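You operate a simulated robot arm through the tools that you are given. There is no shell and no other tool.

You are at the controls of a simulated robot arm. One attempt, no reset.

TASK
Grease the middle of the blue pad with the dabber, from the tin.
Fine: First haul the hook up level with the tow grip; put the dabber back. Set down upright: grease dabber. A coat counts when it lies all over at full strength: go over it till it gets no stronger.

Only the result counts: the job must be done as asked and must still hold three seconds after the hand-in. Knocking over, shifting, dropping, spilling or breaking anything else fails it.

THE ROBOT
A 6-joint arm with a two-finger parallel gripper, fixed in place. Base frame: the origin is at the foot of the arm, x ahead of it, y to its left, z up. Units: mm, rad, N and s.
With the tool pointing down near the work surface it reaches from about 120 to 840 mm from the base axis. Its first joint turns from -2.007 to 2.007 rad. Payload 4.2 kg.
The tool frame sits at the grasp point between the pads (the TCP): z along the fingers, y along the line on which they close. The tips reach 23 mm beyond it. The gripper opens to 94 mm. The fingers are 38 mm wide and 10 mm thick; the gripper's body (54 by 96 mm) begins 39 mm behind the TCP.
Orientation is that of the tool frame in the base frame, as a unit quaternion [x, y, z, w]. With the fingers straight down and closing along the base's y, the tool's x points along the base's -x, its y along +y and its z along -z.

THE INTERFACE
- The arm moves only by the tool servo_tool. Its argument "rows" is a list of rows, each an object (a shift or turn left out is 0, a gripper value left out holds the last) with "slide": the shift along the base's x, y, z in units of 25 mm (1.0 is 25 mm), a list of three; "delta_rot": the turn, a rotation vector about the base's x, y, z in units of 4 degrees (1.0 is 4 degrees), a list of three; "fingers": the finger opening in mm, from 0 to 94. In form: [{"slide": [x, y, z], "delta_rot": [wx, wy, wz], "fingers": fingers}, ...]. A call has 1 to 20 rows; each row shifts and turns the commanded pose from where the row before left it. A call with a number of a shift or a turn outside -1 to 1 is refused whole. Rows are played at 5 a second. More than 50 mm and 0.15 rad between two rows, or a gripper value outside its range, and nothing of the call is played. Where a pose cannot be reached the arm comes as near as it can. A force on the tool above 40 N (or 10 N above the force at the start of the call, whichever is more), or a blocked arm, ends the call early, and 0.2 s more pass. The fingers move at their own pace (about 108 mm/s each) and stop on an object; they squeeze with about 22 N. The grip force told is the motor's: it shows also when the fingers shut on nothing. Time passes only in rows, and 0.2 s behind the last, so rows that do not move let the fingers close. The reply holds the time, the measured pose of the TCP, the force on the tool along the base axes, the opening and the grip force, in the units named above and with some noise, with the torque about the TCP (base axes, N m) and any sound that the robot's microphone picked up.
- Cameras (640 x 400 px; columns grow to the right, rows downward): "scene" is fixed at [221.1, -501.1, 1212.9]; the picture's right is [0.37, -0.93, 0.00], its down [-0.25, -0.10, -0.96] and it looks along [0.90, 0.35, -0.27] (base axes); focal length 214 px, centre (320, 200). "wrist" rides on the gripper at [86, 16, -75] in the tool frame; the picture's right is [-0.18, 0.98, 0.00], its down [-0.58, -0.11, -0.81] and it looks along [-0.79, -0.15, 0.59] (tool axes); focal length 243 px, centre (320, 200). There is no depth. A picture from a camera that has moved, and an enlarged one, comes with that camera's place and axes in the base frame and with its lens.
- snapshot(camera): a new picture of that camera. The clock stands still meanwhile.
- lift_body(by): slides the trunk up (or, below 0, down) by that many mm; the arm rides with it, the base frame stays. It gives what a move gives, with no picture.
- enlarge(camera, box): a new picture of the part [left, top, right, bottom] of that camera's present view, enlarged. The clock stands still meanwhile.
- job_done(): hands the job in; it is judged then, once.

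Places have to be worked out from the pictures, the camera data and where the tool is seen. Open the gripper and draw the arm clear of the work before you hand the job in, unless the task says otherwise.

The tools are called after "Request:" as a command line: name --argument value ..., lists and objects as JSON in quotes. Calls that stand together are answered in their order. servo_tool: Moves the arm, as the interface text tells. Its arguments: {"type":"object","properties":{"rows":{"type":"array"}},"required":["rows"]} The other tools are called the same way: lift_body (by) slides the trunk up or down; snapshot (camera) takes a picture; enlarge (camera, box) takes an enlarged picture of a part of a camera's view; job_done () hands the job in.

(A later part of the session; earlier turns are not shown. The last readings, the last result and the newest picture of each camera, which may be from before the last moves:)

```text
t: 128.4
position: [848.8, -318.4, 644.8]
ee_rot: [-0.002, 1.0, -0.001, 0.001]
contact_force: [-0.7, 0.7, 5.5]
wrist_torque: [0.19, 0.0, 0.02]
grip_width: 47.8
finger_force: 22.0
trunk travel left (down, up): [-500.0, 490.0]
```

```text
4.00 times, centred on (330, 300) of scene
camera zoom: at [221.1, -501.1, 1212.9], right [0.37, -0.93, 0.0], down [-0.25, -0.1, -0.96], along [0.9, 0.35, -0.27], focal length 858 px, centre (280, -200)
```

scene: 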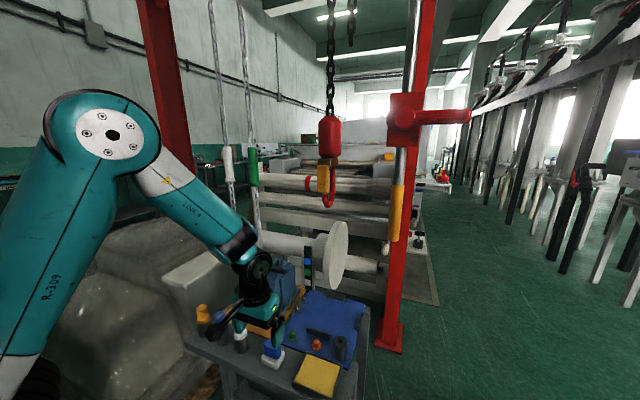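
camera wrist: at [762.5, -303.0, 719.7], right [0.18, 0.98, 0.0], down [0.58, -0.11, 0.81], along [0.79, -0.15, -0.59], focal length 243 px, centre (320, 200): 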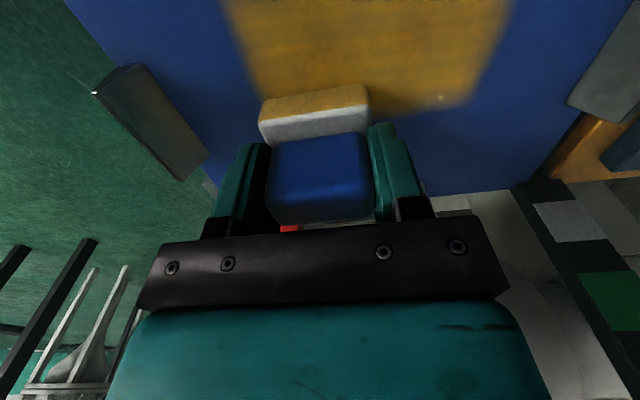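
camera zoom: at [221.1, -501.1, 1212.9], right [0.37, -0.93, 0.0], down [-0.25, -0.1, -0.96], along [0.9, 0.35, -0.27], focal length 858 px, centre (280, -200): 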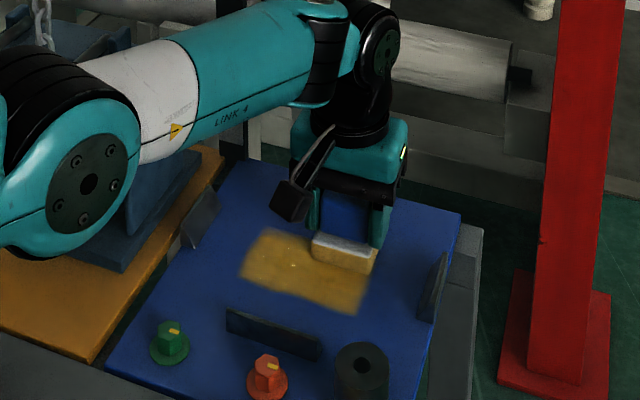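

The coat is already quite even over x≈782–850. I wipe the x≈849 line there and back.

Request:
servo_tool --rows '[{"slide": [0, 0.3, -0.01]}, {"slide": [0, 0.3, 0]}, {"slide": [0, 0.3, 0]}, {"slide": [0, 0.3, 0]}, {"slide": [0, 0.3, 0]}, {"slide": [0, 0.3, 0]}, {"slide": [0, 0.3, 0]}, {"slide": [0, -0.3, 0]}, {"slide": [0, -0.3, 0]}, {"slide": [0, -0.3, 0]}, {"slide": [0, -0.3, 0]}, {"slide": [0, -0.3, 0]}, {"slide": [0, -0.3, 0]}, {"slide": [0, -0.3, 0]}, {"slide": [0, 0, 0]}]'

Request:
servo_tool --rows '[{"slide": [0, 0, 0.3]}, {"slide": [-0.8, 0, 0]}, {"slide": [0, 0, -0.3]}, {"slide": [0, 0.3, 0]}, {"slide": [0, 0.3, 0]}, {"slide": [0, 0.3, 0]}, {"slide": [0, 0.3, 0]}, {"slide": [0, 0.3, 0]}, {"slide": [0, 0.3, 0]}, {"slide": [0, 0.3, 0]}, {"slide": [0, -0.3, 0]}, {"slide": [0, -0.3, 0]}, {"slide": [0, -0.3, 0]}, {"slide": [0, -0.3, 0]}, {"slide": [0, -0.3, 0]}, {"slide": [0, -0.3, 0]}, {"slide": [0, -0.3, 0]}, {"slide": [0, 0, 0]}]'

Request:
enlarge --camera "scene" --box '[280, 250, 380, 350]'

Request:
snapshot --camera "wrist"

```text
t: 131.6
position: [848.4, -317.4, 645.0]
ee_rot: [-0.002, 1.0, -0.001, 0.0]
contact_force: [1.0, 5.0, 14.8]
wrist_torque: [0.22, -0.11, 0.0]
grip_width: 47.7
finger_force: 21.9
trunk travel left (down, up): [-500.0, 490.0]
```

```text
t: 135.4
position: [828.6, -319.5, 645.2]
ee_rot: [-0.003, 1.0, -0.001, 0.002]
contact_force: [-0.1, 3.1, 14.2]
wrist_torque: [0.25, -0.02, 0.05]
grip_width: 47.8
finger_force: 21.8
trunk travel left (down, up): [-500.0, 490.0]
```

```text
4.00 times, centred on (330, 300) of scene
camera zoom: at [221.1, -501.1, 1212.9], right [0.37, -0.93, 0.0], down [-0.25, -0.1, -0.96], along [0.9, 0.35, -0.27], focal length 858 px, centre (280, -200)
```

zoom: 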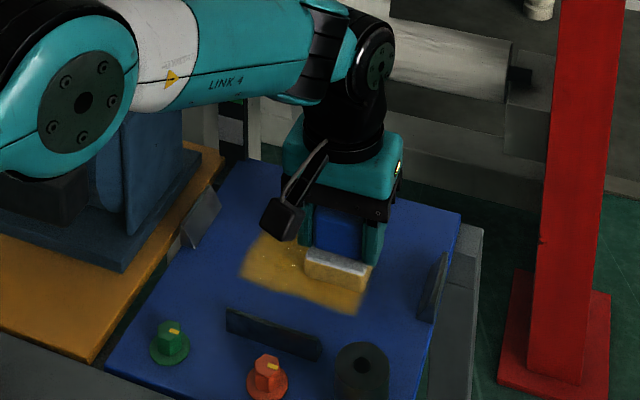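

```text
taken
camera wrist: at [742.2, -303.6, 719.6], right [0.18, 0.98, 0.0], down [0.58, -0.11, 0.81], along [0.79, -0.15, -0.59], focal length 243 px, centre (320, 200)
```

wrist: 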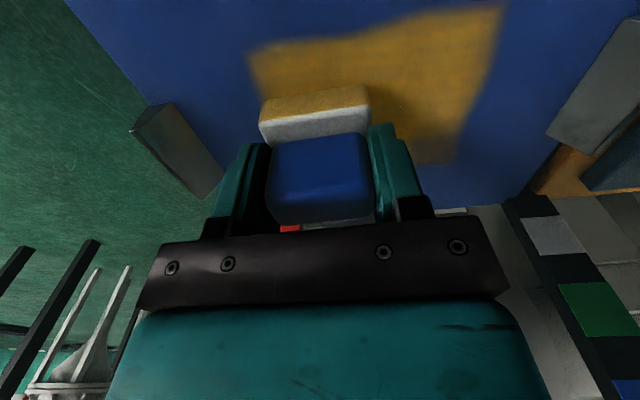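

Next cycle: back to the tin for a reload.

Request:
servo_tool --rows '[{"slide": [0, 0, 0.5]}, {"slide": [0, 0, 0.9]}, {"slide": [-0.5, 0, 0.9]}, {"slide": [-0.9, -0.1, 0.9]}, {"slide": [-0.9, -0.12, 0]}, {"slide": [-0.9, -0.12, 0]}, {"slide": [-0.9, -0.12, 0]}, {"slide": [-0.9, -0.12, 0]}, {"slide": [-0.9, -0.12, 0]}, {"slide": [-0.9, -0.12, 0]}, {"slide": [-0.9, -0.12, 0]}, {"slide": [-0.74, -0.06, 0]}, {"slide": [0, 0, -0.9]}, {"slide": [0, 0, -0.9]}, {"slide": [0, 0, -0.4]}, {"slide": [0, 0, 0]}]'

```text
t: 138.8
position: [618.1, -342.6, 669.1]
ee_rot: [-0.002, 1.0, -0.001, 0.0]
contact_force: [0.4, -0.6, -1.6]
wrist_torque: [0.02, 0.0, 0.0]
grip_width: 47.5
finger_force: 21.5
trunk travel left (down, up): [-500.0, 490.0]
```

Just above the grease (z 669). Press in about 4.5 mm for contact, then check the load.

Request:
servo_tool --rows '[{"slide": [0, 0, -0.1]}, {"slide": [0, 0, -0.08]}, {"slide": [0, 0, 0]}, {"slide": [0, 0, 0]}]'

```text
t: 139.8
position: [617.9, -342.8, 667.1]
ee_rot: [-0.002, 1.0, -0.002, 0.001]
contact_force: [-1.8, 2.1, 19.0]
wrist_torque: [0.25, 0.15, -0.02]
grip_width: 47.6
finger_force: 22.0
trunk travel left (down, up): [-500.0, 490.0]
```

Loaded (19 N). Now to the near line x≈790.

Request:
servo_tool --rows '[{"slide": [0, 0, 0.3]}, {"slide": [0, 0, 0.9]}, {"slide": [0, 0, 0.9]}, {"slide": [0, 0, 0.4]}, {"slide": [0.86, 0.125, 0]}, {"slide": [0.86, 0.125, 0]}, {"slide": [0.86, 0.125, 0]}, {"slide": [0.86, 0.125, 0]}, {"slide": [0.86, 0.125, 0]}, {"slide": [0.86, 0.125, 0]}, {"slide": [0.86, 0.125, 0]}, {"slide": [0.86, 0.125, 0]}, {"slide": [0, 0, -0.9]}, {"slide": [0, 0, -0.9]}, {"slide": [0, 0, -0.9]}, {"slide": [0, 0, -0.35]}, {"slide": [0, 0, -0.2]}, {"slide": [0, 0, 0]}]'

Request:
enlarge --camera "scene" --box '[280, 250, 380, 350]'

Request:
snapshot --camera "wrist"

```text
t: 143.6
position: [790.7, -318.1, 646.2]
ee_rot: [-0.002, 1.0, -0.001, 0.001]
contact_force: [-0.2, 0.3, -0.3]
wrist_torque: [-0.02, 0.0, 0.03]
grip_width: 47.8
finger_force: 22.4
trunk travel left (down, up): [-500.0, 490.0]
```

```text
4.00 times, centred on (330, 300) of scene
camera zoom: at [221.1, -501.1, 1212.9], right [0.37, -0.93, 0.0], down [-0.25, -0.1, -0.96], along [0.9, 0.35, -0.27], focal length 858 px, centre (280, -200)
```

zoom: 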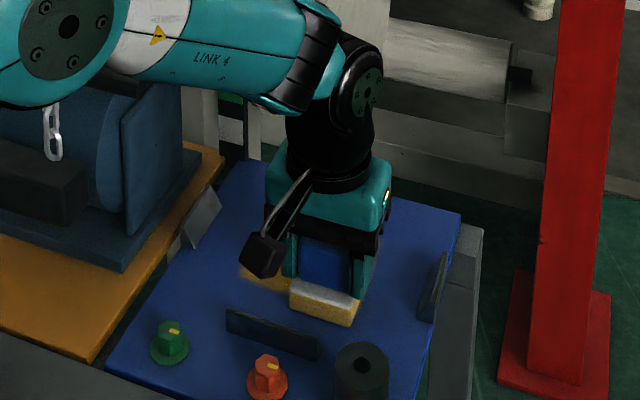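

```text
taken
camera wrist: at [703.6, -303.4, 720.4], right [0.18, 0.98, 0.0], down [0.58, -0.11, 0.81], along [0.79, -0.15, -0.59], focal length 243 px, centre (320, 200)
```

wrist: 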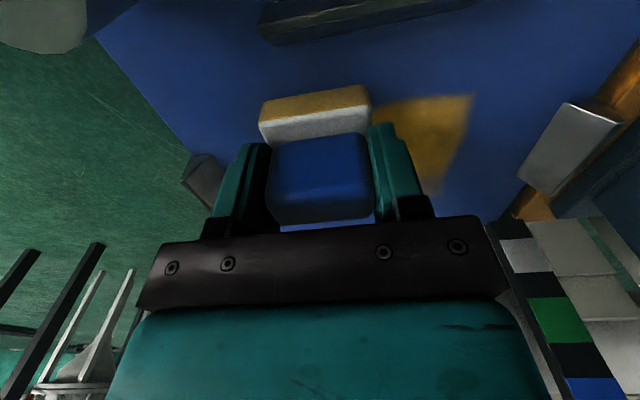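

Not touching yet; lower 2.5 mm and wipe this line there and back.

Request:
servo_tool --rows '[{"slide": [0, 0, -0.08]}, {"slide": [0, 0, -0.04]}, {"slide": [0, 0, 0]}]'

Request:
servo_tool --rows '[{"slide": [0, 0.3, 0]}, {"slide": [0, 0.3, 0]}, {"slide": [0, 0.3, 0]}, {"slide": [0, 0.3, 0]}, {"slide": [0, 0.3, 0]}, {"slide": [0, 0.3, 0]}, {"slide": [0, 0.3, 0]}, {"slide": [0, -0.3, 0]}, {"slide": [0, -0.3, 0]}, {"slide": [0, -0.3, 0]}, {"slide": [0, -0.3, 0]}, {"slide": [0, -0.3, 0]}, {"slide": [0, -0.3, 0]}, {"slide": [0, -0.3, 0]}, {"slide": [0, 0, 0]}]'

Request:
enlarge --camera "scene" --box '[280, 250, 380, 350]'

Request:
snapshot --camera "wrist"

```text
t: 144.4
position: [790.8, -319.0, 645.4]
ee_rot: [-0.002, 1.0, -0.001, 0.001]
contact_force: [-4.7, 1.8, 20.6]
wrist_torque: [0.22, 0.32, 0.02]
grip_width: 47.8
finger_force: 22.1
trunk travel left (down, up): [-500.0, 490.0]
```

```text
t: 147.6
position: [789.9, -318.1, 645.3]
ee_rot: [-0.002, 1.0, -0.001, 0.001]
contact_force: [-0.2, 8.5, 26.7]
wrist_torque: [0.42, 0.02, 0.03]
grip_width: 47.6
finger_force: 22.4
trunk travel left (down, up): [-500.0, 490.0]
```

```text
4.00 times, centred on (330, 300) of scene
camera zoom: at [221.1, -501.1, 1212.9], right [0.37, -0.93, 0.0], down [-0.25, -0.1, -0.96], along [0.9, 0.35, -0.27], focal length 858 px, centre (280, -200)
```

zoom: 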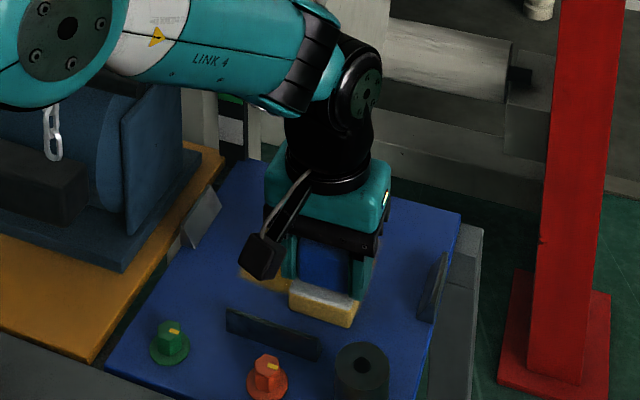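

```text
taken
camera wrist: at [703.1, -303.0, 719.4], right [0.18, 0.98, 0.0], down [0.58, -0.11, 0.81], along [0.79, -0.15, -0.59], focal length 243 px, centre (320, 200)
```

wrist: 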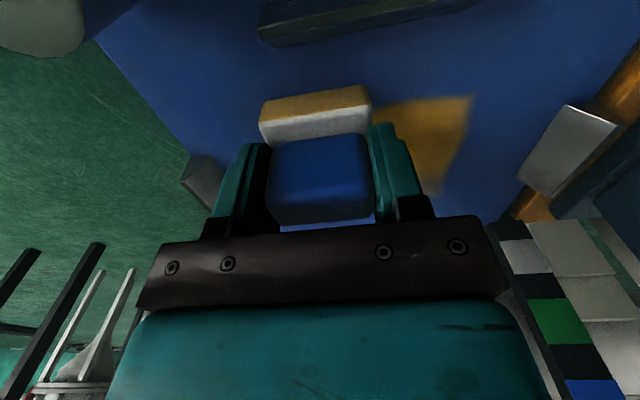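

Important: the coat's near edge stays at x≈787 even though I wiped to 767 — so the coat area is limited there (about ±40 mm about the centre x≈827). I now wipe x≈810 with longer y strokes to find the side edges.

Request:
servo_tool --rows '[{"slide": [0, 0, 0.3]}, {"slide": [0.8, -0.4, 0]}, {"slide": [0, 0, -0.28]}, {"slide": [0, 0.4, 0]}, {"slide": [0, 0.4, 0]}, {"slide": [0, 0.4, 0]}, {"slide": [0, 0.4, 0]}, {"slide": [0, 0.4, 0]}, {"slide": [0, 0.4, 0]}, {"slide": [0, 0.4, 0]}, {"slide": [0, 0.4, 0]}, {"slide": [0, 0, 0]}]'

Request:
enlarge --camera "scene" --box '[280, 250, 380, 350]'

Request:
snapshot --camera "wrist"

```text
t: 150.2
position: [809.3, -248.4, 644.8]
ee_rot: [-0.002, 1.0, -0.001, 0.001]
contact_force: [0.2, -7.4, 26.9]
wrist_torque: [-0.05, 0.09, -0.02]
grip_width: 47.7
finger_force: 22.1
trunk travel left (down, up): [-500.0, 490.0]
```

```text
4.00 times, centred on (330, 300) of scene
camera zoom: at [221.1, -501.1, 1212.9], right [0.37, -0.93, 0.0], down [-0.25, -0.1, -0.96], along [0.9, 0.35, -0.27], focal length 858 px, centre (280, -200)
```

zoom: 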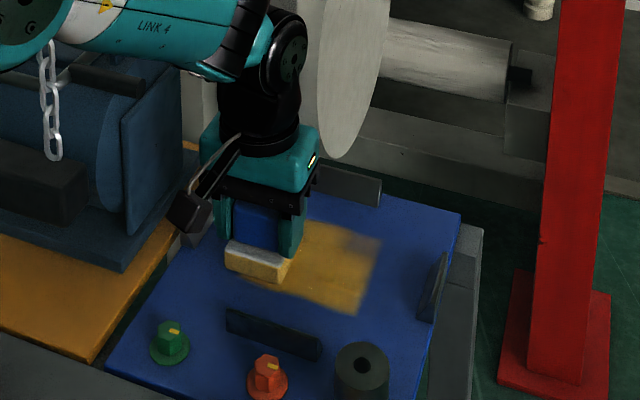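

```text
taken
camera wrist: at [723.5, -233.4, 719.4], right [0.18, 0.98, 0.0], down [0.58, -0.11, 0.81], along [0.79, -0.15, -0.59], focal length 243 px, centre (320, 200)
```

wrist: 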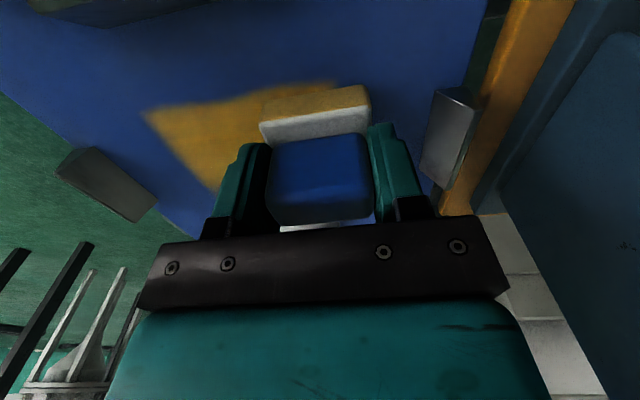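

The side edge seems to be at y≈-347. I lift away to the side and look at the whole coat closely.

Request:
servo_tool --rows '[{"slide": [0, 0, 0.5]}, {"slide": [0, 0, 0.9]}, {"slide": [-0.4, 0, 0.9]}, {"slide": [-0.9, 0.1, 0.9]}, {"slide": [-0.9, 0.2, 0.4]}, {"slide": [-0.9, 0.2, 0]}, {"slide": [-0.9, 0.3, 0]}, {"slide": [-0.9, 0.3, 0]}, {"slide": [-0.9, 0.4, 0]}, {"slide": [-0.9, 0.3, 0]}, {"slide": [-0.6, 0, 0]}]'

Request:
enlarge --camera "scene" --box '[300, 285, 360, 330]'

Request:
enlarge --camera "scene" --box '[270, 260, 390, 350]'

```text
t: 152.6
position: [627.2, -203.5, 732.8]
ee_rot: [-0.002, 1.0, -0.001, 0.0]
contact_force: [0.0, -1.2, -0.4]
wrist_torque: [0.0, -0.04, 0.05]
grip_width: 47.7
finger_force: 21.7
trunk travel left (down, up): [-500.0, 490.0]
```

```text
8.89 times, centred on (330, 308) of scene
camera zoom: at [221.1, -501.1, 1212.9], right [0.37, -0.93, 0.0], down [-0.25, -0.1, -0.96], along [0.9, 0.35, -0.27], focal length 1906 px, centre (231, -756)
```

zoom: 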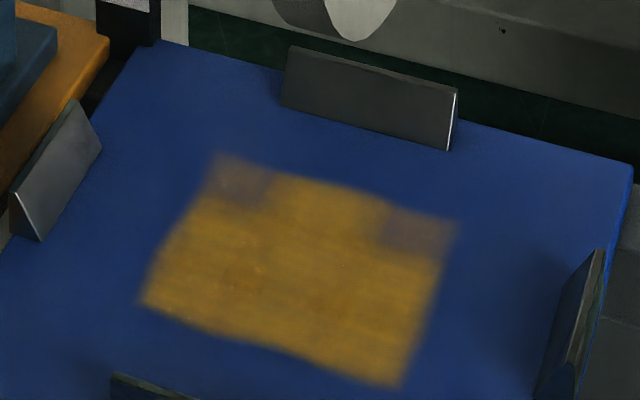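

```text
4.44 times, centred on (330, 305) of scene
camera zoom: at [221.1, -501.1, 1212.9], right [0.37, -0.93, 0.0], down [-0.25, -0.1, -0.96], along [0.9, 0.35, -0.27], focal length 953 px, centre (276, -267)
```

zoom: 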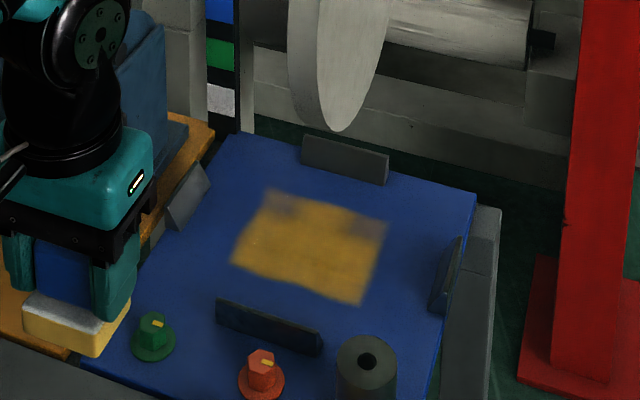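

Now the target area is plain: x≈787–873, y≈-347…-237, with only the two far corners still weak. I reload and then work the far edge with longer strokes.

Request:
servo_tool --rows '[{"slide": [-0.1, -0.93, 0]}, {"slide": [-0.1, -0.93, 0]}, {"slide": [-0.1, -0.93, 0]}, {"slide": [-0.1, -0.93, 0]}, {"slide": [0, -0.93, 0]}, {"slide": [0, -0.93, 0]}, {"slide": [0, 0, -0.9]}, {"slide": [0, 0, -0.9]}, {"slide": [0, 0, -0.6]}, {"slide": [0, 0, -0.16]}, {"slide": [0, 0, -0.1]}, {"slide": [0, 0, 0]}, {"slide": [0, 0, 0]}]'

```text
t: 155.4
position: [617.5, -342.2, 667.2]
ee_rot: [-0.001, 1.0, 0.0, 0.001]
contact_force: [0.3, 0.8, -0.3]
wrist_torque: [-0.02, 0.0, -0.03]
grip_width: 47.5
finger_force: 21.8
trunk travel left (down, up): [-500.0, 490.0]
```

Almost touching; press a little further.

Request:
servo_tool --rows '[{"slide": [0, 0, -0.08]}, {"slide": [0, 0, -0.04]}, {"slide": [0, 0, 0]}, {"slide": [0, 0, 0]}]'

```text
t: 156.4
position: [618.0, -341.7, 666.4]
ee_rot: [-0.002, 1.0, -0.002, 0.001]
contact_force: [-3.4, 1.9, 26.9]
wrist_torque: [0.28, 0.25, -0.04]
grip_width: 47.6
finger_force: 22.1
trunk travel left (down, up): [-500.0, 490.0]
```

Loaded. I carry it to the far line x≈857 at y -335.

Request:
servo_tool --rows '[{"slide": [0, 0, 0.3]}, {"slide": [0, 0, 0.9]}, {"slide": [0, 0, 0.9]}, {"slide": [0, 0, 0.4]}, {"slide": [0.95, 0.028, 0]}, {"slide": [0.95, 0.028, 0]}, {"slide": [0.95, 0.028, 0]}, {"slide": [0.95, 0.028, 0]}, {"slide": [0.95, 0.028, 0]}, {"slide": [0.95, 0.028, 0]}, {"slide": [0.95, 0.028, 0]}, {"slide": [0.95, 0.028, 0]}, {"slide": [0.95, 0.028, 0]}, {"slide": [0.95, 0.028, 0]}, {"slide": [0, 0, -0.9]}, {"slide": [0, 0, -0.9]}, {"slide": [0, 0, -0.9]}, {"slide": [0, 0, -0.4]}, {"slide": [0, 0, -0.2]}, {"slide": [0, 0, 0]}]'

```text
t: 160.6
position: [843.7, -336.3, 644.3]
ee_rot: [-0.002, 1.0, -0.002, 0.001]
contact_force: [-0.7, 0.8, 9.6]
wrist_torque: [0.22, 0.06, 0.05]
grip_width: 47.4
finger_force: 22.0
out of reach, approached as far as the arm can: row 14
trunk travel left (down, up): [-500.0, 490.0]
```

The last row hit the reach limit at this trunk height (x 844). I raise the trunk 70 mm (this lifts the dabber off), which gives more reach, then come down again at x≈857.

Request:
lift_body --by 70

Request:
servo_tool --rows '[{"slide": [0.2, 0, -0.7]}, {"slide": [0.2, 0, -0.7]}, {"slide": [0.13, 0, -0.7]}, {"slide": [0, 0, -0.5]}, {"slide": [0, 0, -0.1]}, {"slide": [0, 0, 0]}]'

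```text
t: 161.7
position: [843.9, -335.4, 713.6]
ee_rot: [-0.002, 1.0, -0.002, 0.0]
contact_force: [-0.8, -0.4, 0.3]
wrist_torque: [-0.01, -0.04, 0.0]
grip_width: 47.7
finger_force: 22.1
trunk travel left (down, up): [-570.0, 420.0]
```

```text
t: 163.1
position: [836.9, -328.2, 649.6]
ee_rot: [-0.002, 1.0, -0.001, 0.0]
contact_force: [0.2, 0.4, -0.2]
wrist_torque: [0.01, 0.01, 0.02]
grip_width: 47.6
finger_force: 22.3
out of reach, approached as far as the arm can: row 1, 2, 3
trunk travel left (down, up): [-570.0, 420.0]
```

Reach is actually better with the trunk a bit lower. I lift clear first, then lower the trunk by 110 mm and check the arm's posture.

Request:
servo_tool --rows '[{"slide": [-0.3, 0.1, 0.8]}, {"slide": [-0.3, 0.1, 0.9]}, {"slide": [-0.2, 0, 0.9]}, {"slide": [0, 0, 0.9]}, {"slide": [0, 0, 0.9]}, {"slide": [0, 0, 0.6]}]'

Request:
lift_body --by -110

Request:
snapshot --camera "scene"

```text
t: 164.5
position: [849.2, -334.0, 770.7]
ee_rot: [-0.001, 1.0, 0.0, -0.001]
contact_force: [-0.2, -0.4, -1.0]
wrist_torque: [-0.01, -0.05, 0.01]
grip_width: 47.6
finger_force: 22.0
out of reach, approached as far as the arm can: row 1, 2, 3, 5
trunk travel left (down, up): [-570.0, 420.0]
```

```text
t: 165.9
position: [847.1, -333.6, 659.3]
ee_rot: [-0.001, 1.0, 0.0, 0.0]
contact_force: [-0.3, 0.3, 0.2]
wrist_torque: [0.04, 0.0, -0.02]
grip_width: 47.8
finger_force: 21.8
trunk travel left (down, up): [-460.0, 530.0]
```

```text
taken
```

scene: 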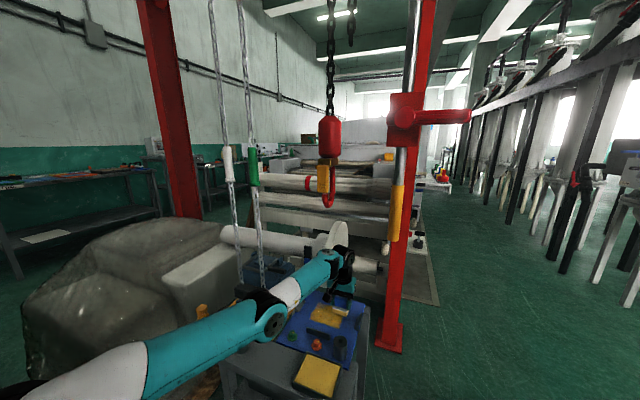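

The arm is stretched almost straight; to be safe I retreat 50 mm and check that it follows normally.

Request:
servo_tool --rows '[{"slide": [-0.5, 0, 0.2]}, {"slide": [-0.5, 0, 0.2]}, {"slide": [-0.5, 0, 0]}, {"slide": [-0.5, 0, 0]}]'

Request:
enlarge --camera "scene" --box '[120, 200, 400, 400]'

```text
t: 166.9
position: [798.1, -334.0, 670.7]
ee_rot: [-0.002, 1.0, -0.001, -0.002]
contact_force: [0.2, -0.3, -0.5]
wrist_torque: [0.01, 0.03, -0.02]
grip_width: 47.7
finger_force: 22.4
out of reach, approached as far as the arm can: row 1
trunk travel left (down, up): [-460.0, 530.0]
```

```text
2.00 times, centred on (260, 300) of scene
camera zoom: at [221.1, -501.1, 1212.9], right [0.37, -0.93, 0.0], down [-0.25, -0.1, -0.96], along [0.9, 0.35, -0.27], focal length 429 px, centre (440, 0)
```

zoom: 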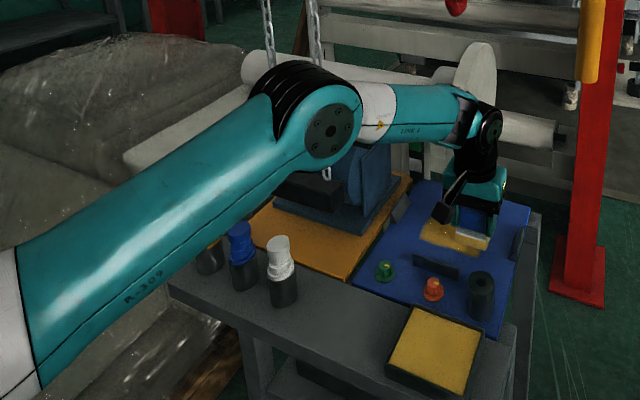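

It follows normally, elbow up. I approach the far line at x≈842, y≈-330 (just within reach) and press lightly.

Request:
servo_tool --rows '[{"slide": [0.44, 0.04, -0.2]}, {"slide": [0.44, 0.04, -0.2]}, {"slide": [0.44, 0.04, -0.2]}, {"slide": [0.44, 0.04, -0.2]}, {"slide": [0, 0, -0.15]}, {"slide": [0, 0, -0.1]}, {"slide": [0, 0, 0]}]'

```text
t: 168.5
position: [842.5, -329.6, 644.5]
ee_rot: [-0.001, 1.0, -0.001, 0.0]
contact_force: [-1.1, 0.2, 11.3]
wrist_torque: [0.18, -0.09, 0.03]
grip_width: 47.7
finger_force: 22.0
trunk travel left (down, up): [-460.0, 530.0]
```

Good contact. I dwell at this corner, wipe across to the other far corner and dwell there.

Request:
servo_tool --rows '[{"slide": [0, 0, 0]}, {"slide": [0, 0, 0]}, {"slide": [0, 0, 0]}, {"slide": [0, 0.4, 0]}, {"slide": [0, 0.4, 0]}, {"slide": [0.05, 0.4, 0]}, {"slide": [0.05, 0.4, 0]}, {"slide": [0.05, 0.4, 0]}, {"slide": [0.05, 0.4, 0]}, {"slide": [0.05, 0.4, 0]}, {"slide": [0.05, 0.4, 0]}, {"slide": [0, 0, 0]}, {"slide": [0, 0, 0]}, {"slide": [0, 0, 0]}, {"slide": [0, 0, 0]}]'

Request:
enlarge --camera "scene" --box '[280, 260, 380, 350]'

Request:
snapshot --camera "wrist"

```text
t: 171.7
position: [848.3, -248.8, 644.6]
ee_rot: [-0.002, 1.0, 0.0, 0.001]
contact_force: [-0.7, -2.8, 20.9]
wrist_torque: [0.08, -0.18, -0.01]
grip_width: 47.6
finger_force: 21.7
trunk travel left (down, up): [-460.0, 530.0]
```

```text
4.44 times, centred on (330, 305) of scene
camera zoom: at [221.1, -501.1, 1212.9], right [0.37, -0.93, 0.0], down [-0.25, -0.1, -0.96], along [0.9, 0.35, -0.27], focal length 953 px, centre (276, -267)
```

zoom: 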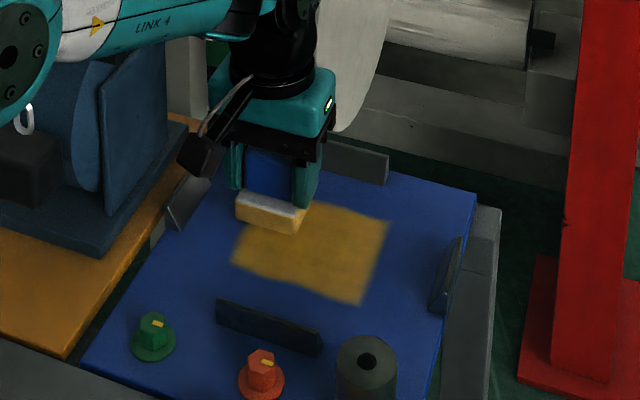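

```text
taken
camera wrist: at [762.2, -234.5, 719.7], right [0.18, 0.98, 0.0], down [0.58, -0.11, 0.81], along [0.79, -0.15, -0.59], focal length 243 px, centre (320, 200)
```

wrist: 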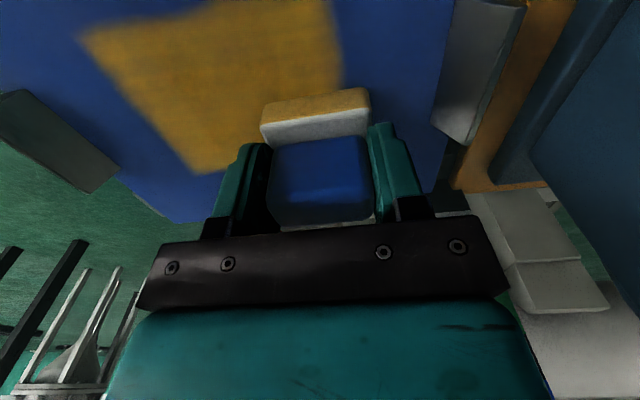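

Both far corners are filled now. I wipe back along the far line, then shift to x≈822 and wipe across again.

Request:
servo_tool --rows '[{"slide": [-0.05, -0.4, 0]}, {"slide": [-0.05, -0.4, 0]}, {"slide": [-0.05, -0.4, 0]}, {"slide": [-0.05, -0.4, 0]}, {"slide": [-0.05, -0.4, 0]}, {"slide": [-0.05, -0.4, 0]}, {"slide": [0, -0.4, 0]}, {"slide": [0, -0.4, 0]}, {"slide": [0, 0, 0.3]}, {"slide": [-0.8, 0, 0]}, {"slide": [0, 0, -0.3]}, {"slide": [0, 0.4, 0]}, {"slide": [0, 0.4, 0]}, {"slide": [0, 0.4, 0]}, {"slide": [0, 0.4, 0]}, {"slide": [0, 0.4, 0]}, {"slide": [0, 0.4, 0]}, {"slide": [0, 0.4, 0]}, {"slide": [0, 0.4, 0]}, {"slide": [0, 0, 0]}]'

Request:
enlarge --camera "scene" --box '[280, 260, 380, 350]'

```text
t: 175.9
position: [822.3, -249.8, 645.5]
ee_rot: [-0.001, 1.0, -0.001, 0.0]
contact_force: [1.1, -3.9, 16.9]
wrist_torque: [-0.07, -0.12, -0.05]
grip_width: 47.7
finger_force: 21.6
trunk travel left (down, up): [-460.0, 530.0]
```

```text
4.44 times, centred on (330, 305) of scene
camera zoom: at [221.1, -501.1, 1212.9], right [0.37, -0.93, 0.0], down [-0.25, -0.1, -0.96], along [0.9, 0.35, -0.27], focal length 953 px, centre (276, -267)
```

zoom: 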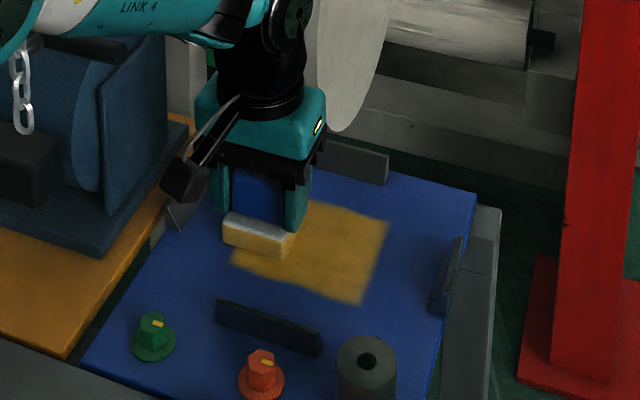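

Now shift to the near line x≈800 and wipe back to y -330 and across again.

Request:
servo_tool --rows '[{"slide": [0, 0, 0.3]}, {"slide": [-0.9, 0, 0]}, {"slide": [0, 0, -0.3]}, {"slide": [0, -0.4, 0]}, {"slide": [0, -0.4, 0]}, {"slide": [0, -0.4, 0]}, {"slide": [0, -0.4, 0]}, {"slide": [0, -0.4, 0]}, {"slide": [0, -0.4, 0]}, {"slide": [0, -0.4, 0]}, {"slide": [0, -0.4, 0]}, {"slide": [0, 0.4, 0]}, {"slide": [0, 0.4, 0]}, {"slide": [0, 0.4, 0]}, {"slide": [0, 0.4, 0]}, {"slide": [0, 0.4, 0]}, {"slide": [0, 0.4, 0]}, {"slide": [0, 0.4, 0]}, {"slide": [0, 0.4, 0]}, {"slide": [0, 0, 0]}]'

Request:
servo_tool --rows '[{"slide": [0, 0, 0.5]}, {"slide": [0, 0, 0.9]}, {"slide": [-0.4, 0, 0.9]}, {"slide": [-0.9, 0.1, 0.9]}, {"slide": [-0.9, 0.2, 0.4]}, {"slide": [-0.9, 0.2, 0]}, {"slide": [-0.9, 0.3, 0]}, {"slide": [-0.9, 0.3, 0]}, {"slide": [-0.9, 0.4, 0]}, {"slide": [-0.9, 0.3, 0]}]'

Request:
enlarge --camera "scene" --box '[300, 285, 360, 330]'

Request:
snapshot --camera "scene"

```text
t: 180.1
position: [799.3, -250.3, 643.9]
ee_rot: [-0.001, 1.0, 0.0, 0.0]
contact_force: [0.8, -8.7, 23.8]
wrist_torque: [-0.12, -0.06, -0.03]
grip_width: 47.7
finger_force: 22.1
trunk travel left (down, up): [-460.0, 530.0]
```

```text
t: 182.3
position: [630.7, -203.9, 732.4]
ee_rot: [-0.002, 1.0, 0.0, -0.001]
contact_force: [0.3, 0.2, -0.8]
wrist_torque: [-0.04, -0.02, 0.03]
grip_width: 47.4
finger_force: 22.4
trunk travel left (down, up): [-460.0, 530.0]
```

```text
8.89 times, centred on (330, 308) of scene
camera zoom: at [221.1, -501.1, 1212.9], right [0.37, -0.93, 0.0], down [-0.25, -0.1, -0.96], along [0.9, 0.35, -0.27], focal length 1906 px, centre (231, -756)
```

zoom: 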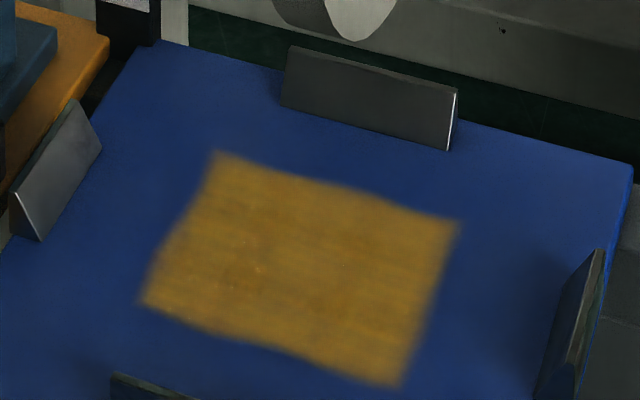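

```text
taken
```

scene: 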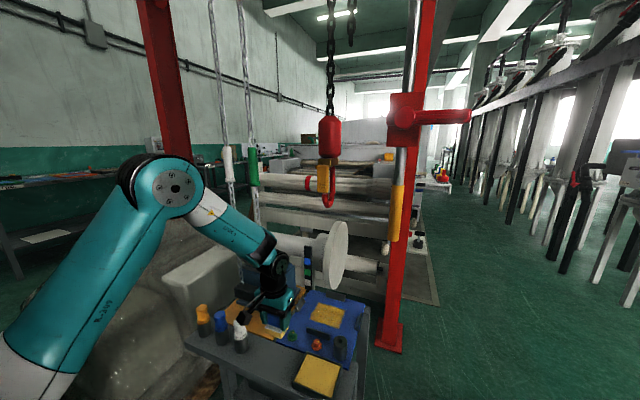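

The coat now fills the whole rectangle evenly. To be sure it is at full strength, I do one more full pass with a fresh load and compare.

Request:
servo_tool --rows '[{"slide": [-0.14, -0.92, 0]}, {"slide": [-0.14, -0.92, 0]}, {"slide": [-0.14, -0.92, 0]}, {"slide": [-0.12, -0.92, 0]}, {"slide": [0, -0.92, 0]}, {"slide": [0, -0.92, 0]}, {"slide": [0, 0, -0.9]}, {"slide": [0, 0, -0.9]}, {"slide": [0, 0, -0.6]}, {"slide": [0, 0, -0.2]}, {"slide": [0, 0, -0.1]}, {"slide": [0, 0, 0]}]'

```text
t: 184.9
position: [618.3, -342.4, 665.8]
ee_rot: [-0.003, 1.0, 0.0, -0.001]
contact_force: [0.4, -0.3, -0.2]
wrist_torque: [0.02, 0.03, -0.01]
grip_width: 47.8
finger_force: 21.6
trunk travel left (down, up): [-460.0, 530.0]
```

Request:
servo_tool --rows '[{"slide": [0, 0, -0.06]}, {"slide": [0, 0, -0.04]}, {"slide": [0, 0, 0]}, {"slide": [0, 0, 0]}]'

```text
t: 185.9
position: [618.3, -342.5, 666.3]
ee_rot: [-0.003, 1.0, -0.001, 0.001]
contact_force: [-4.3, 2.9, 30.4]
wrist_torque: [0.34, 0.18, 0.02]
grip_width: 47.5
finger_force: 21.4
trunk travel left (down, up): [-460.0, 530.0]
```

Loaded (30 N touch). Carry to the near line x≈798, y -330.

Request:
servo_tool --rows '[{"slide": [0, 0, 0.3]}, {"slide": [0, 0, 0.9]}, {"slide": [0, 0, 0.9]}, {"slide": [0, 0, 0.4]}, {"slide": [0.9, 0.06, 0]}, {"slide": [0.9, 0.06, 0]}, {"slide": [0.9, 0.06, 0]}, {"slide": [0.9, 0.06, 0]}, {"slide": [0.9, 0.06, 0]}, {"slide": [0.9, 0.06, 0]}, {"slide": [0.9, 0.06, 0]}, {"slide": [0.9, 0.06, 0]}, {"slide": [0, 0, -0.9]}, {"slide": [0, 0, -0.9]}, {"slide": [0, 0, -0.9]}, {"slide": [0, 0, -0.4]}, {"slide": [0, 0, -0.2]}, {"slide": [0, 0, 0]}]'

```text
t: 189.7
position: [799.0, -330.7, 645.5]
ee_rot: [-0.002, 1.0, -0.001, 0.0]
contact_force: [-0.9, 0.1, 8.4]
wrist_torque: [0.26, 0.05, 0.04]
grip_width: 47.7
finger_force: 21.8
trunk travel left (down, up): [-460.0, 530.0]
```

Light contact. Wipe the near line across, then shift to x≈822 and wipe back.

Request:
servo_tool --rows '[{"slide": [0, 0.4, -0.01]}, {"slide": [0, 0.4, 0]}, {"slide": [0, 0.4, 0]}, {"slide": [0, 0.4, 0]}, {"slide": [0, 0.4, 0]}, {"slide": [0, 0.4, 0]}, {"slide": [0, 0.4, 0]}, {"slide": [0, 0.4, 0]}, {"slide": [0, 0, 0.3]}, {"slide": [0.92, 0, 0]}, {"slide": [0, 0, -0.3]}, {"slide": [0, -0.4, 0]}, {"slide": [0, -0.4, 0]}, {"slide": [0, -0.4, 0]}, {"slide": [0, -0.4, 0]}, {"slide": [0, -0.4, 0]}, {"slide": [0, -0.4, 0]}, {"slide": [0, -0.4, 0]}, {"slide": [0, -0.4, 0]}]'

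Request:
servo_tool --rows '[{"slide": [0, 0, 0.3]}, {"slide": [0.8, 0, 0]}, {"slide": [0, 0, -0.3]}, {"slide": [0, 0, 0]}, {"slide": [0, 0, 0]}, {"slide": [0, 0.4, 0]}, {"slide": [0, 0.4, 0]}, {"slide": [0.05, 0.4, 0]}, {"slide": [0.05, 0.4, 0]}, {"slide": [0.1, 0.4, 0]}, {"slide": [0.1, 0.4, 0]}, {"slide": [0.1, 0.4, 0]}, {"slide": [0.1, 0.4, 0]}, {"slide": [0, 0, 0]}, {"slide": [0, 0, 0]}, {"slide": [0, 0, 0]}]'

Request:
enlarge --camera "scene" --box '[280, 260, 380, 350]'

```text
t: 193.7
position: [821.1, -330.0, 645.3]
ee_rot: [-0.002, 1.0, 0.0, -0.001]
contact_force: [0.7, 6.9, 20.3]
wrist_torque: [0.32, -0.15, -0.02]
grip_width: 47.7
finger_force: 22.0
trunk travel left (down, up): [-460.0, 530.0]
```

```text
t: 197.1
position: [852.5, -250.9, 644.9]
ee_rot: [-0.002, 1.0, -0.001, 0.0]
contact_force: [0.0, -5.3, 23.9]
wrist_torque: [0.01, -0.03, -0.03]
grip_width: 47.6
finger_force: 22.2
trunk travel left (down, up): [-460.0, 530.0]
```

```text
4.44 times, centred on (330, 305) of scene
camera zoom: at [221.1, -501.1, 1212.9], right [0.37, -0.93, 0.0], down [-0.25, -0.1, -0.96], along [0.9, 0.35, -0.27], focal length 953 px, centre (276, -267)
```

zoom: 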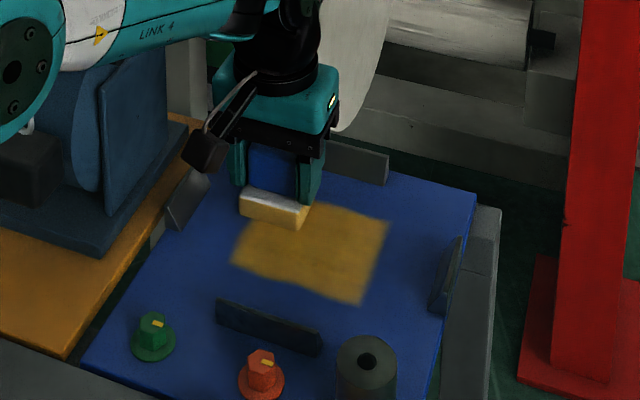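

The dabber stays fully yellow on this pass, meaning the coat is taking no more. One last wipe back along the far line, then lift and compare.

Request:
servo_tool --rows '[{"slide": [-0.1, -0.4, 0]}, {"slide": [-0.1, -0.4, 0]}, {"slide": [-0.1, -0.4, 0]}, {"slide": [-0.1, -0.4, 0]}, {"slide": [0, -0.4, 0]}, {"slide": [0, -0.4, 0]}, {"slide": [0, -0.4, 0]}, {"slide": [0, -0.4, 0]}, {"slide": [0, 0, 0]}, {"slide": [0, 0, 0]}, {"slide": [0, 0, 0.5]}, {"slide": [-0.5, 0.1, 0.9]}]'

Request:
servo_tool --rows '[{"slide": [-0.8, 0.3, 0.9]}, {"slide": [-0.9, 0.5, 0.9]}, {"slide": [-0.9, 0.6, 0.4]}, {"slide": [-0.9, 0.6, 0]}, {"slide": [-0.9, 0.6, 0]}, {"slide": [-0.9, 0.6, 0]}, {"slide": [-0.9, 0.6, 0]}, {"slide": [-0.9, 0.6, 0]}, {"slide": [-0.9, 0.5, 0]}, {"slide": [0, 0, 0]}]'

Request:
enlarge --camera "scene" --box '[300, 285, 360, 330]'

Request:
enlarge --camera "scene" --box '[220, 280, 380, 400]'

Request:
snapshot --camera "wrist"

```text
t: 199.7
position: [831.1, -327.7, 676.3]
ee_rot: [0.0, 1.0, 0.001, -0.002]
contact_force: [-0.3, 0.2, -0.8]
wrist_torque: [0.0, 0.02, 0.0]
grip_width: 47.9
finger_force: 22.1
trunk travel left (down, up): [-460.0, 530.0]
```

```text
t: 201.9
position: [631.3, -206.5, 733.4]
ee_rot: [-0.002, 1.0, 0.0, -0.001]
contact_force: [-0.1, 0.3, -0.7]
wrist_torque: [-0.01, -0.01, -0.02]
grip_width: 47.7
finger_force: 22.1
trunk travel left (down, up): [-460.0, 530.0]
```

```text
8.89 times, centred on (330, 308) of scene
camera zoom: at [221.1, -501.1, 1212.9], right [0.37, -0.93, 0.0], down [-0.25, -0.1, -0.96], along [0.9, 0.35, -0.27], focal length 1906 px, centre (231, -756)
```

zoom: 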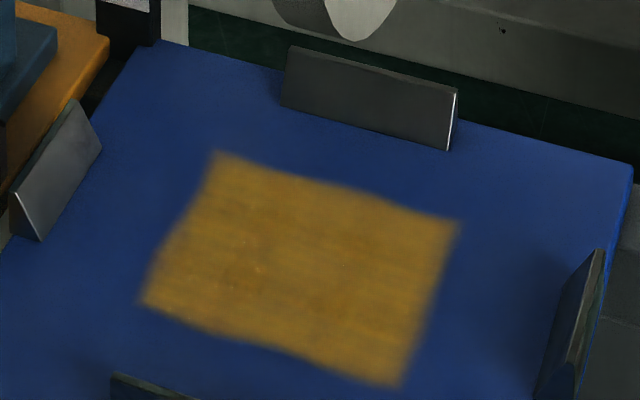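

```text
3.33 times, centred on (300, 340) of scene
camera zoom: at [221.1, -501.1, 1212.9], right [0.37, -0.93, 0.0], down [-0.25, -0.1, -0.96], along [0.9, 0.35, -0.27], focal length 715 px, centre (387, -267)
```

zoom: 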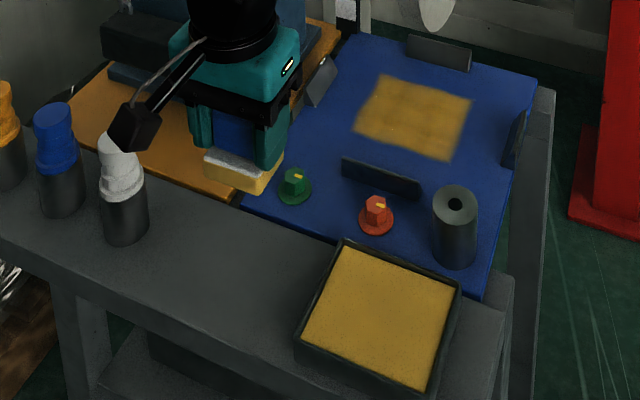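

```text
taken
camera wrist: at [545.0, -190.6, 808.3], right [0.18, 0.98, 0.0], down [0.58, -0.11, 0.81], along [0.79, -0.15, -0.59], focal length 243 px, centre (320, 200)
```

wrist: 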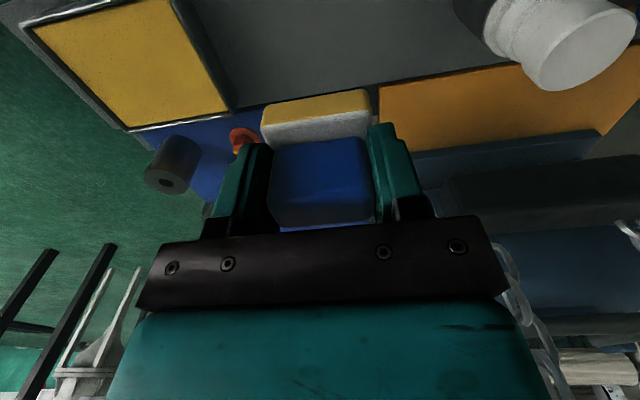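

No change from the previous view: the coat is full and even. Now I take the dabber back to its original spot at (612, -201) and lower it.

Request:
servo_tool --rows '[{"slide": [-0.39, 0.115, 0]}, {"slide": [-0.39, 0.115, 0]}, {"slide": [0, 0, -0.9]}, {"slide": [0, 0, -0.9]}, {"slide": [0, 0, -0.9]}, {"slide": [0, 0, -0.36]}, {"slide": [0, 0, 0]}]'

Request:
enlarge --camera "scene" --box '[220, 300, 340, 400]'

```text
t: 203.5
position: [611.7, -200.3, 657.0]
ee_rot: [-0.002, 1.0, 0.001, -0.002]
contact_force: [0.1, 0.5, -0.5]
wrist_torque: [0.0, 0.0, -0.02]
grip_width: 47.5
finger_force: 22.4
trunk travel left (down, up): [-460.0, 530.0]
```

```text
4.00 times, centred on (280, 350) of scene
camera zoom: at [221.1, -501.1, 1212.9], right [0.37, -0.93, 0.0], down [-0.25, -0.1, -0.96], along [0.9, 0.35, -0.27], focal length 858 px, centre (480, -400)
```

zoom: 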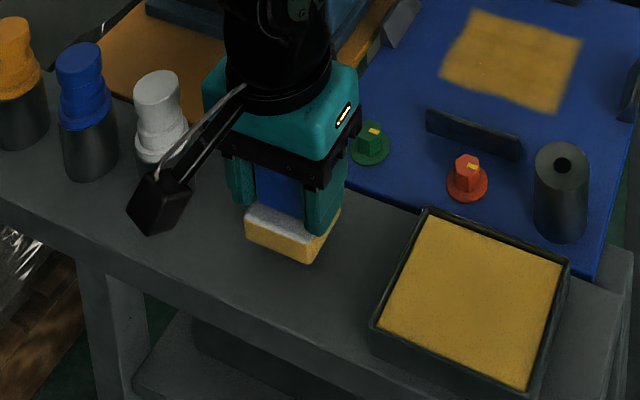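

Positioned right at the original spot, a few mm above the shelf. I lower in 1 mm steps until it touches.

Request:
servo_tool --rows '[{"slide": [0, 0, -0.08]}, {"slide": [0, 0, -0.06]}, {"slide": [0, 0, -0.05]}, {"slide": [0, 0, 0]}]'

```text
t: 204.5
position: [612.2, -201.0, 652.1]
ee_rot: [-0.002, 1.0, 0.0, -0.001]
contact_force: [-0.5, 0.2, -0.1]
wrist_torque: [-0.01, 0.02, 0.01]
grip_width: 47.6
finger_force: 22.4
trunk travel left (down, up): [-460.0, 530.0]
```

Request:
servo_tool --rows '[{"slide": [0, 0, -0.04]}, {"slide": [0, 0, -0.03]}, {"slide": [0, 0, 0]}]'

```text
t: 205.3
position: [611.4, -199.1, 649.9]
ee_rot: [-0.001, 1.0, 0.0, -0.001]
contact_force: [0.5, 0.6, -0.5]
wrist_torque: [0.03, -0.02, 0.02]
grip_width: 47.8
finger_force: 21.7
trunk travel left (down, up): [-460.0, 530.0]
```

Still no contact; another 1–1.5 mm.

Request:
servo_tool --rows '[{"slide": [0, 0, -0.03]}, {"slide": [0, 0, -0.03]}, {"slide": [0, 0, 0]}]'

```text
t: 206.1
position: [611.6, -199.3, 649.6]
ee_rot: [-0.001, 1.0, 0.0, -0.002]
contact_force: [0.3, -0.3, -1.2]
wrist_torque: [0.0, -0.02, 0.0]
grip_width: 47.5
finger_force: 21.8
trunk travel left (down, up): [-460.0, 530.0]
```

Request:
servo_tool --rows '[{"slide": [0, 0, -0.03]}, {"slide": [0, 0, -0.03]}, {"slide": [0, 0, 0]}]'

Request:
enlarge --camera "wrist" --box '[230, 60, 410, 180]'

```text
t: 206.9
position: [612.0, -199.9, 647.0]
ee_rot: [-0.002, 1.0, 0.0, 0.0]
contact_force: [-0.2, 0.5, -0.7]
wrist_torque: [0.02, 0.01, 0.01]
grip_width: 47.7
finger_force: 22.3
trunk travel left (down, up): [-460.0, 530.0]
```

```text
3.33 times, centred on (320, 120) of wrist
camera zoom: at [525.5, -185.2, 722.3], right [0.18, 0.98, 0.0], down [0.58, -0.11, 0.81], along [0.79, -0.15, -0.59], focal length 809 px, centre (320, 467)
```

zoom: 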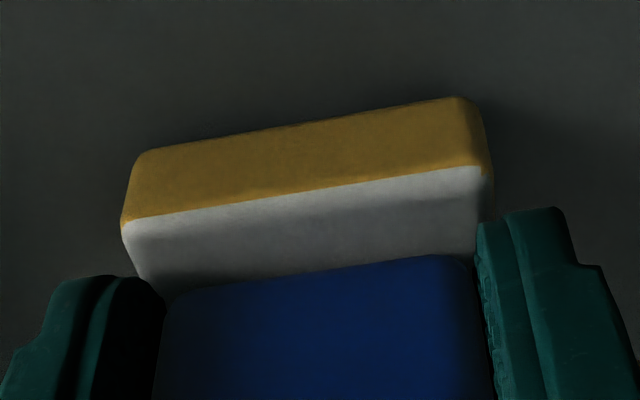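

Still hovering (the dabber slid up a little in the fingers). I continue in 1 mm steps.

Request:
servo_tool --rows '[{"slide": [0, 0, -0.04]}, {"slide": [0, 0, -0.04]}, {"slide": [0, 0, 0]}]'

```text
t: 207.7
position: [610.3, -200.3, 645.5]
ee_rot: [-0.002, 1.0, 0.0, -0.001]
contact_force: [0.2, 0.6, 0.0]
wrist_torque: [-0.02, -0.01, 0.0]
grip_width: 47.7
finger_force: 22.1
trunk travel left (down, up): [-460.0, 530.0]
```

Request:
servo_tool --rows '[{"slide": [0, 0, -0.04]}, {"slide": [0, 0, 0]}, {"slide": [0, 0, 0]}]'

Request:
enlarge --camera "scene" --box '[240, 320, 320, 380]'

```text
t: 208.5
position: [610.4, -201.5, 645.5]
ee_rot: [-0.002, 1.0, 0.0, -0.001]
contact_force: [-3.6, -0.1, 13.6]
wrist_torque: [0.14, 0.01, 0.03]
grip_width: 47.6
finger_force: 21.6
trunk travel left (down, up): [-460.0, 530.0]
```

```text
6.67 times, centred on (280, 350) of scene
camera zoom: at [221.1, -501.1, 1212.9], right [0.37, -0.93, 0.0], down [-0.25, -0.1, -0.96], along [0.9, 0.35, -0.27], focal length 1430 px, centre (587, -800)
```

zoom: 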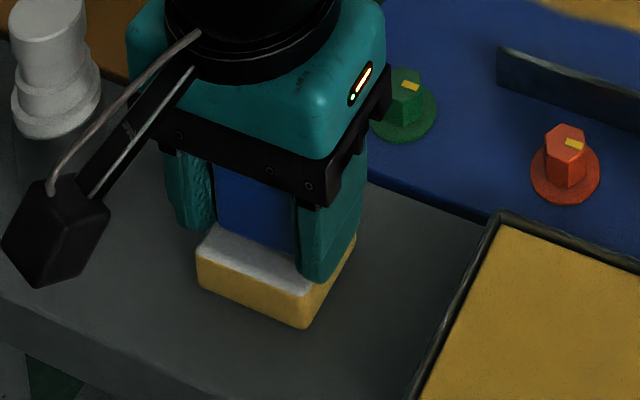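

Contact with the shelf (13.6 N). I ease off half a millimetre and open the fingers, then rise straight up.

Request:
servo_tool --rows '[{"slide": [0, 0, 0.03]}, {"slide": [0, 0, 0], "fingers": 74}, {"slide": [0, 0, 0]}, {"slide": [0, 0, 0]}]'

Request:
snapshot --camera "wrist"

```text
t: 209.5
position: [612.0, -200.4, 644.5]
ee_rot: [-0.003, 1.0, 0.001, -0.001]
contact_force: [-0.4, 0.0, -0.5]
wrist_torque: [0.05, -0.01, 0.0]
grip_width: 74.0
finger_force: 0.0
trunk travel left (down, up): [-460.0, 530.0]
```

```text
taken
camera wrist: at [525.2, -185.3, 719.9], right [0.18, 0.98, 0.0], down [0.58, -0.11, 0.81], along [0.79, -0.15, -0.59], focal length 243 px, centre (320, 200)
```

wrist: 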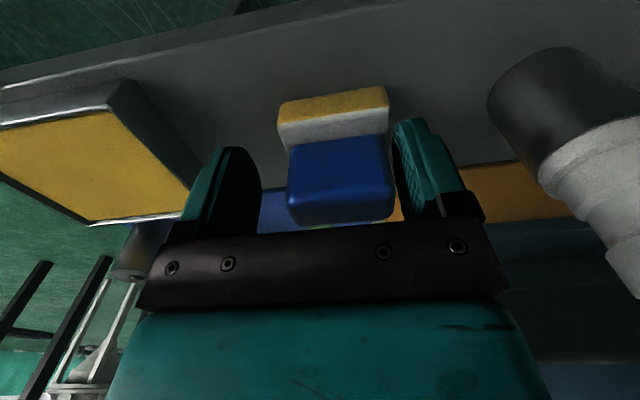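

On opening, the dabber was dragged about 12 mm toward +y (the fingertips were resting on its foot). I raise the tips clear of the foot and then nudge it gently back to centre by closing slowly in small steps.

Request:
servo_tool --rows '[{"slide": [0, 0, 0.1]}, {"slide": [0, 0, 0.15]}, {"slide": [0, 0, 0]}]'

Request:
enlarge --camera "wrist" --box '[220, 70, 460, 230]'

Request:
enlarge --camera "scene" --box '[240, 320, 320, 380]'

```text
t: 210.3
position: [611.8, -199.7, 650.6]
ee_rot: [-0.001, 1.0, 0.0, -0.001]
contact_force: [0.2, -0.2, 0.0]
wrist_torque: [0.02, 0.02, -0.01]
grip_width: 74.1
finger_force: 0.0
trunk travel left (down, up): [-460.0, 530.0]
```

```text
2.50 times, centred on (340, 150) of wrist
camera zoom: at [525.0, -185.2, 726.6], right [0.18, 0.98, 0.0], down [0.58, -0.11, 0.81], along [0.79, -0.15, -0.59], focal length 606 px, centre (270, 325)
```

zoom: 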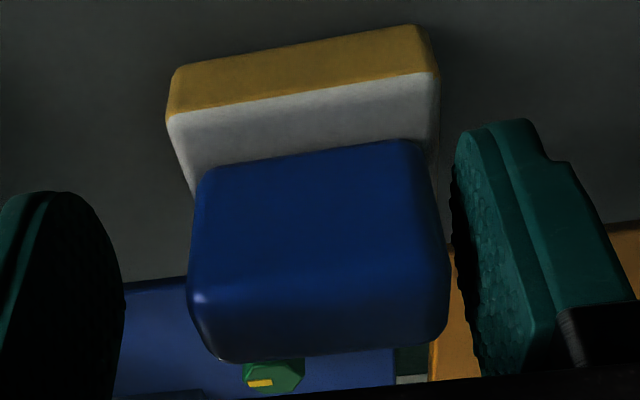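

```text
6.67 times, centred on (280, 350) of scene
camera zoom: at [221.1, -501.1, 1212.9], right [0.37, -0.93, 0.0], down [-0.25, -0.1, -0.96], along [0.9, 0.35, -0.27], focal length 1430 px, centre (587, -800)
```

zoom: 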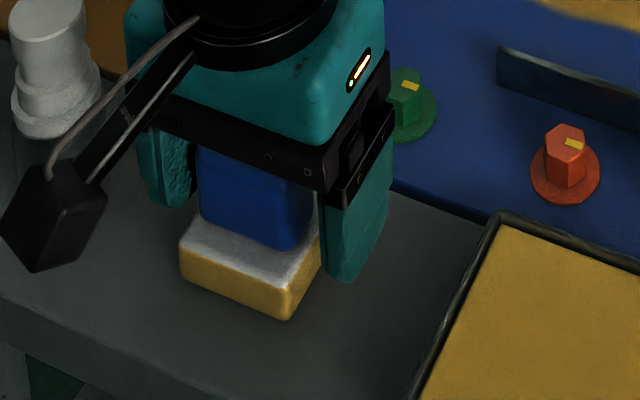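

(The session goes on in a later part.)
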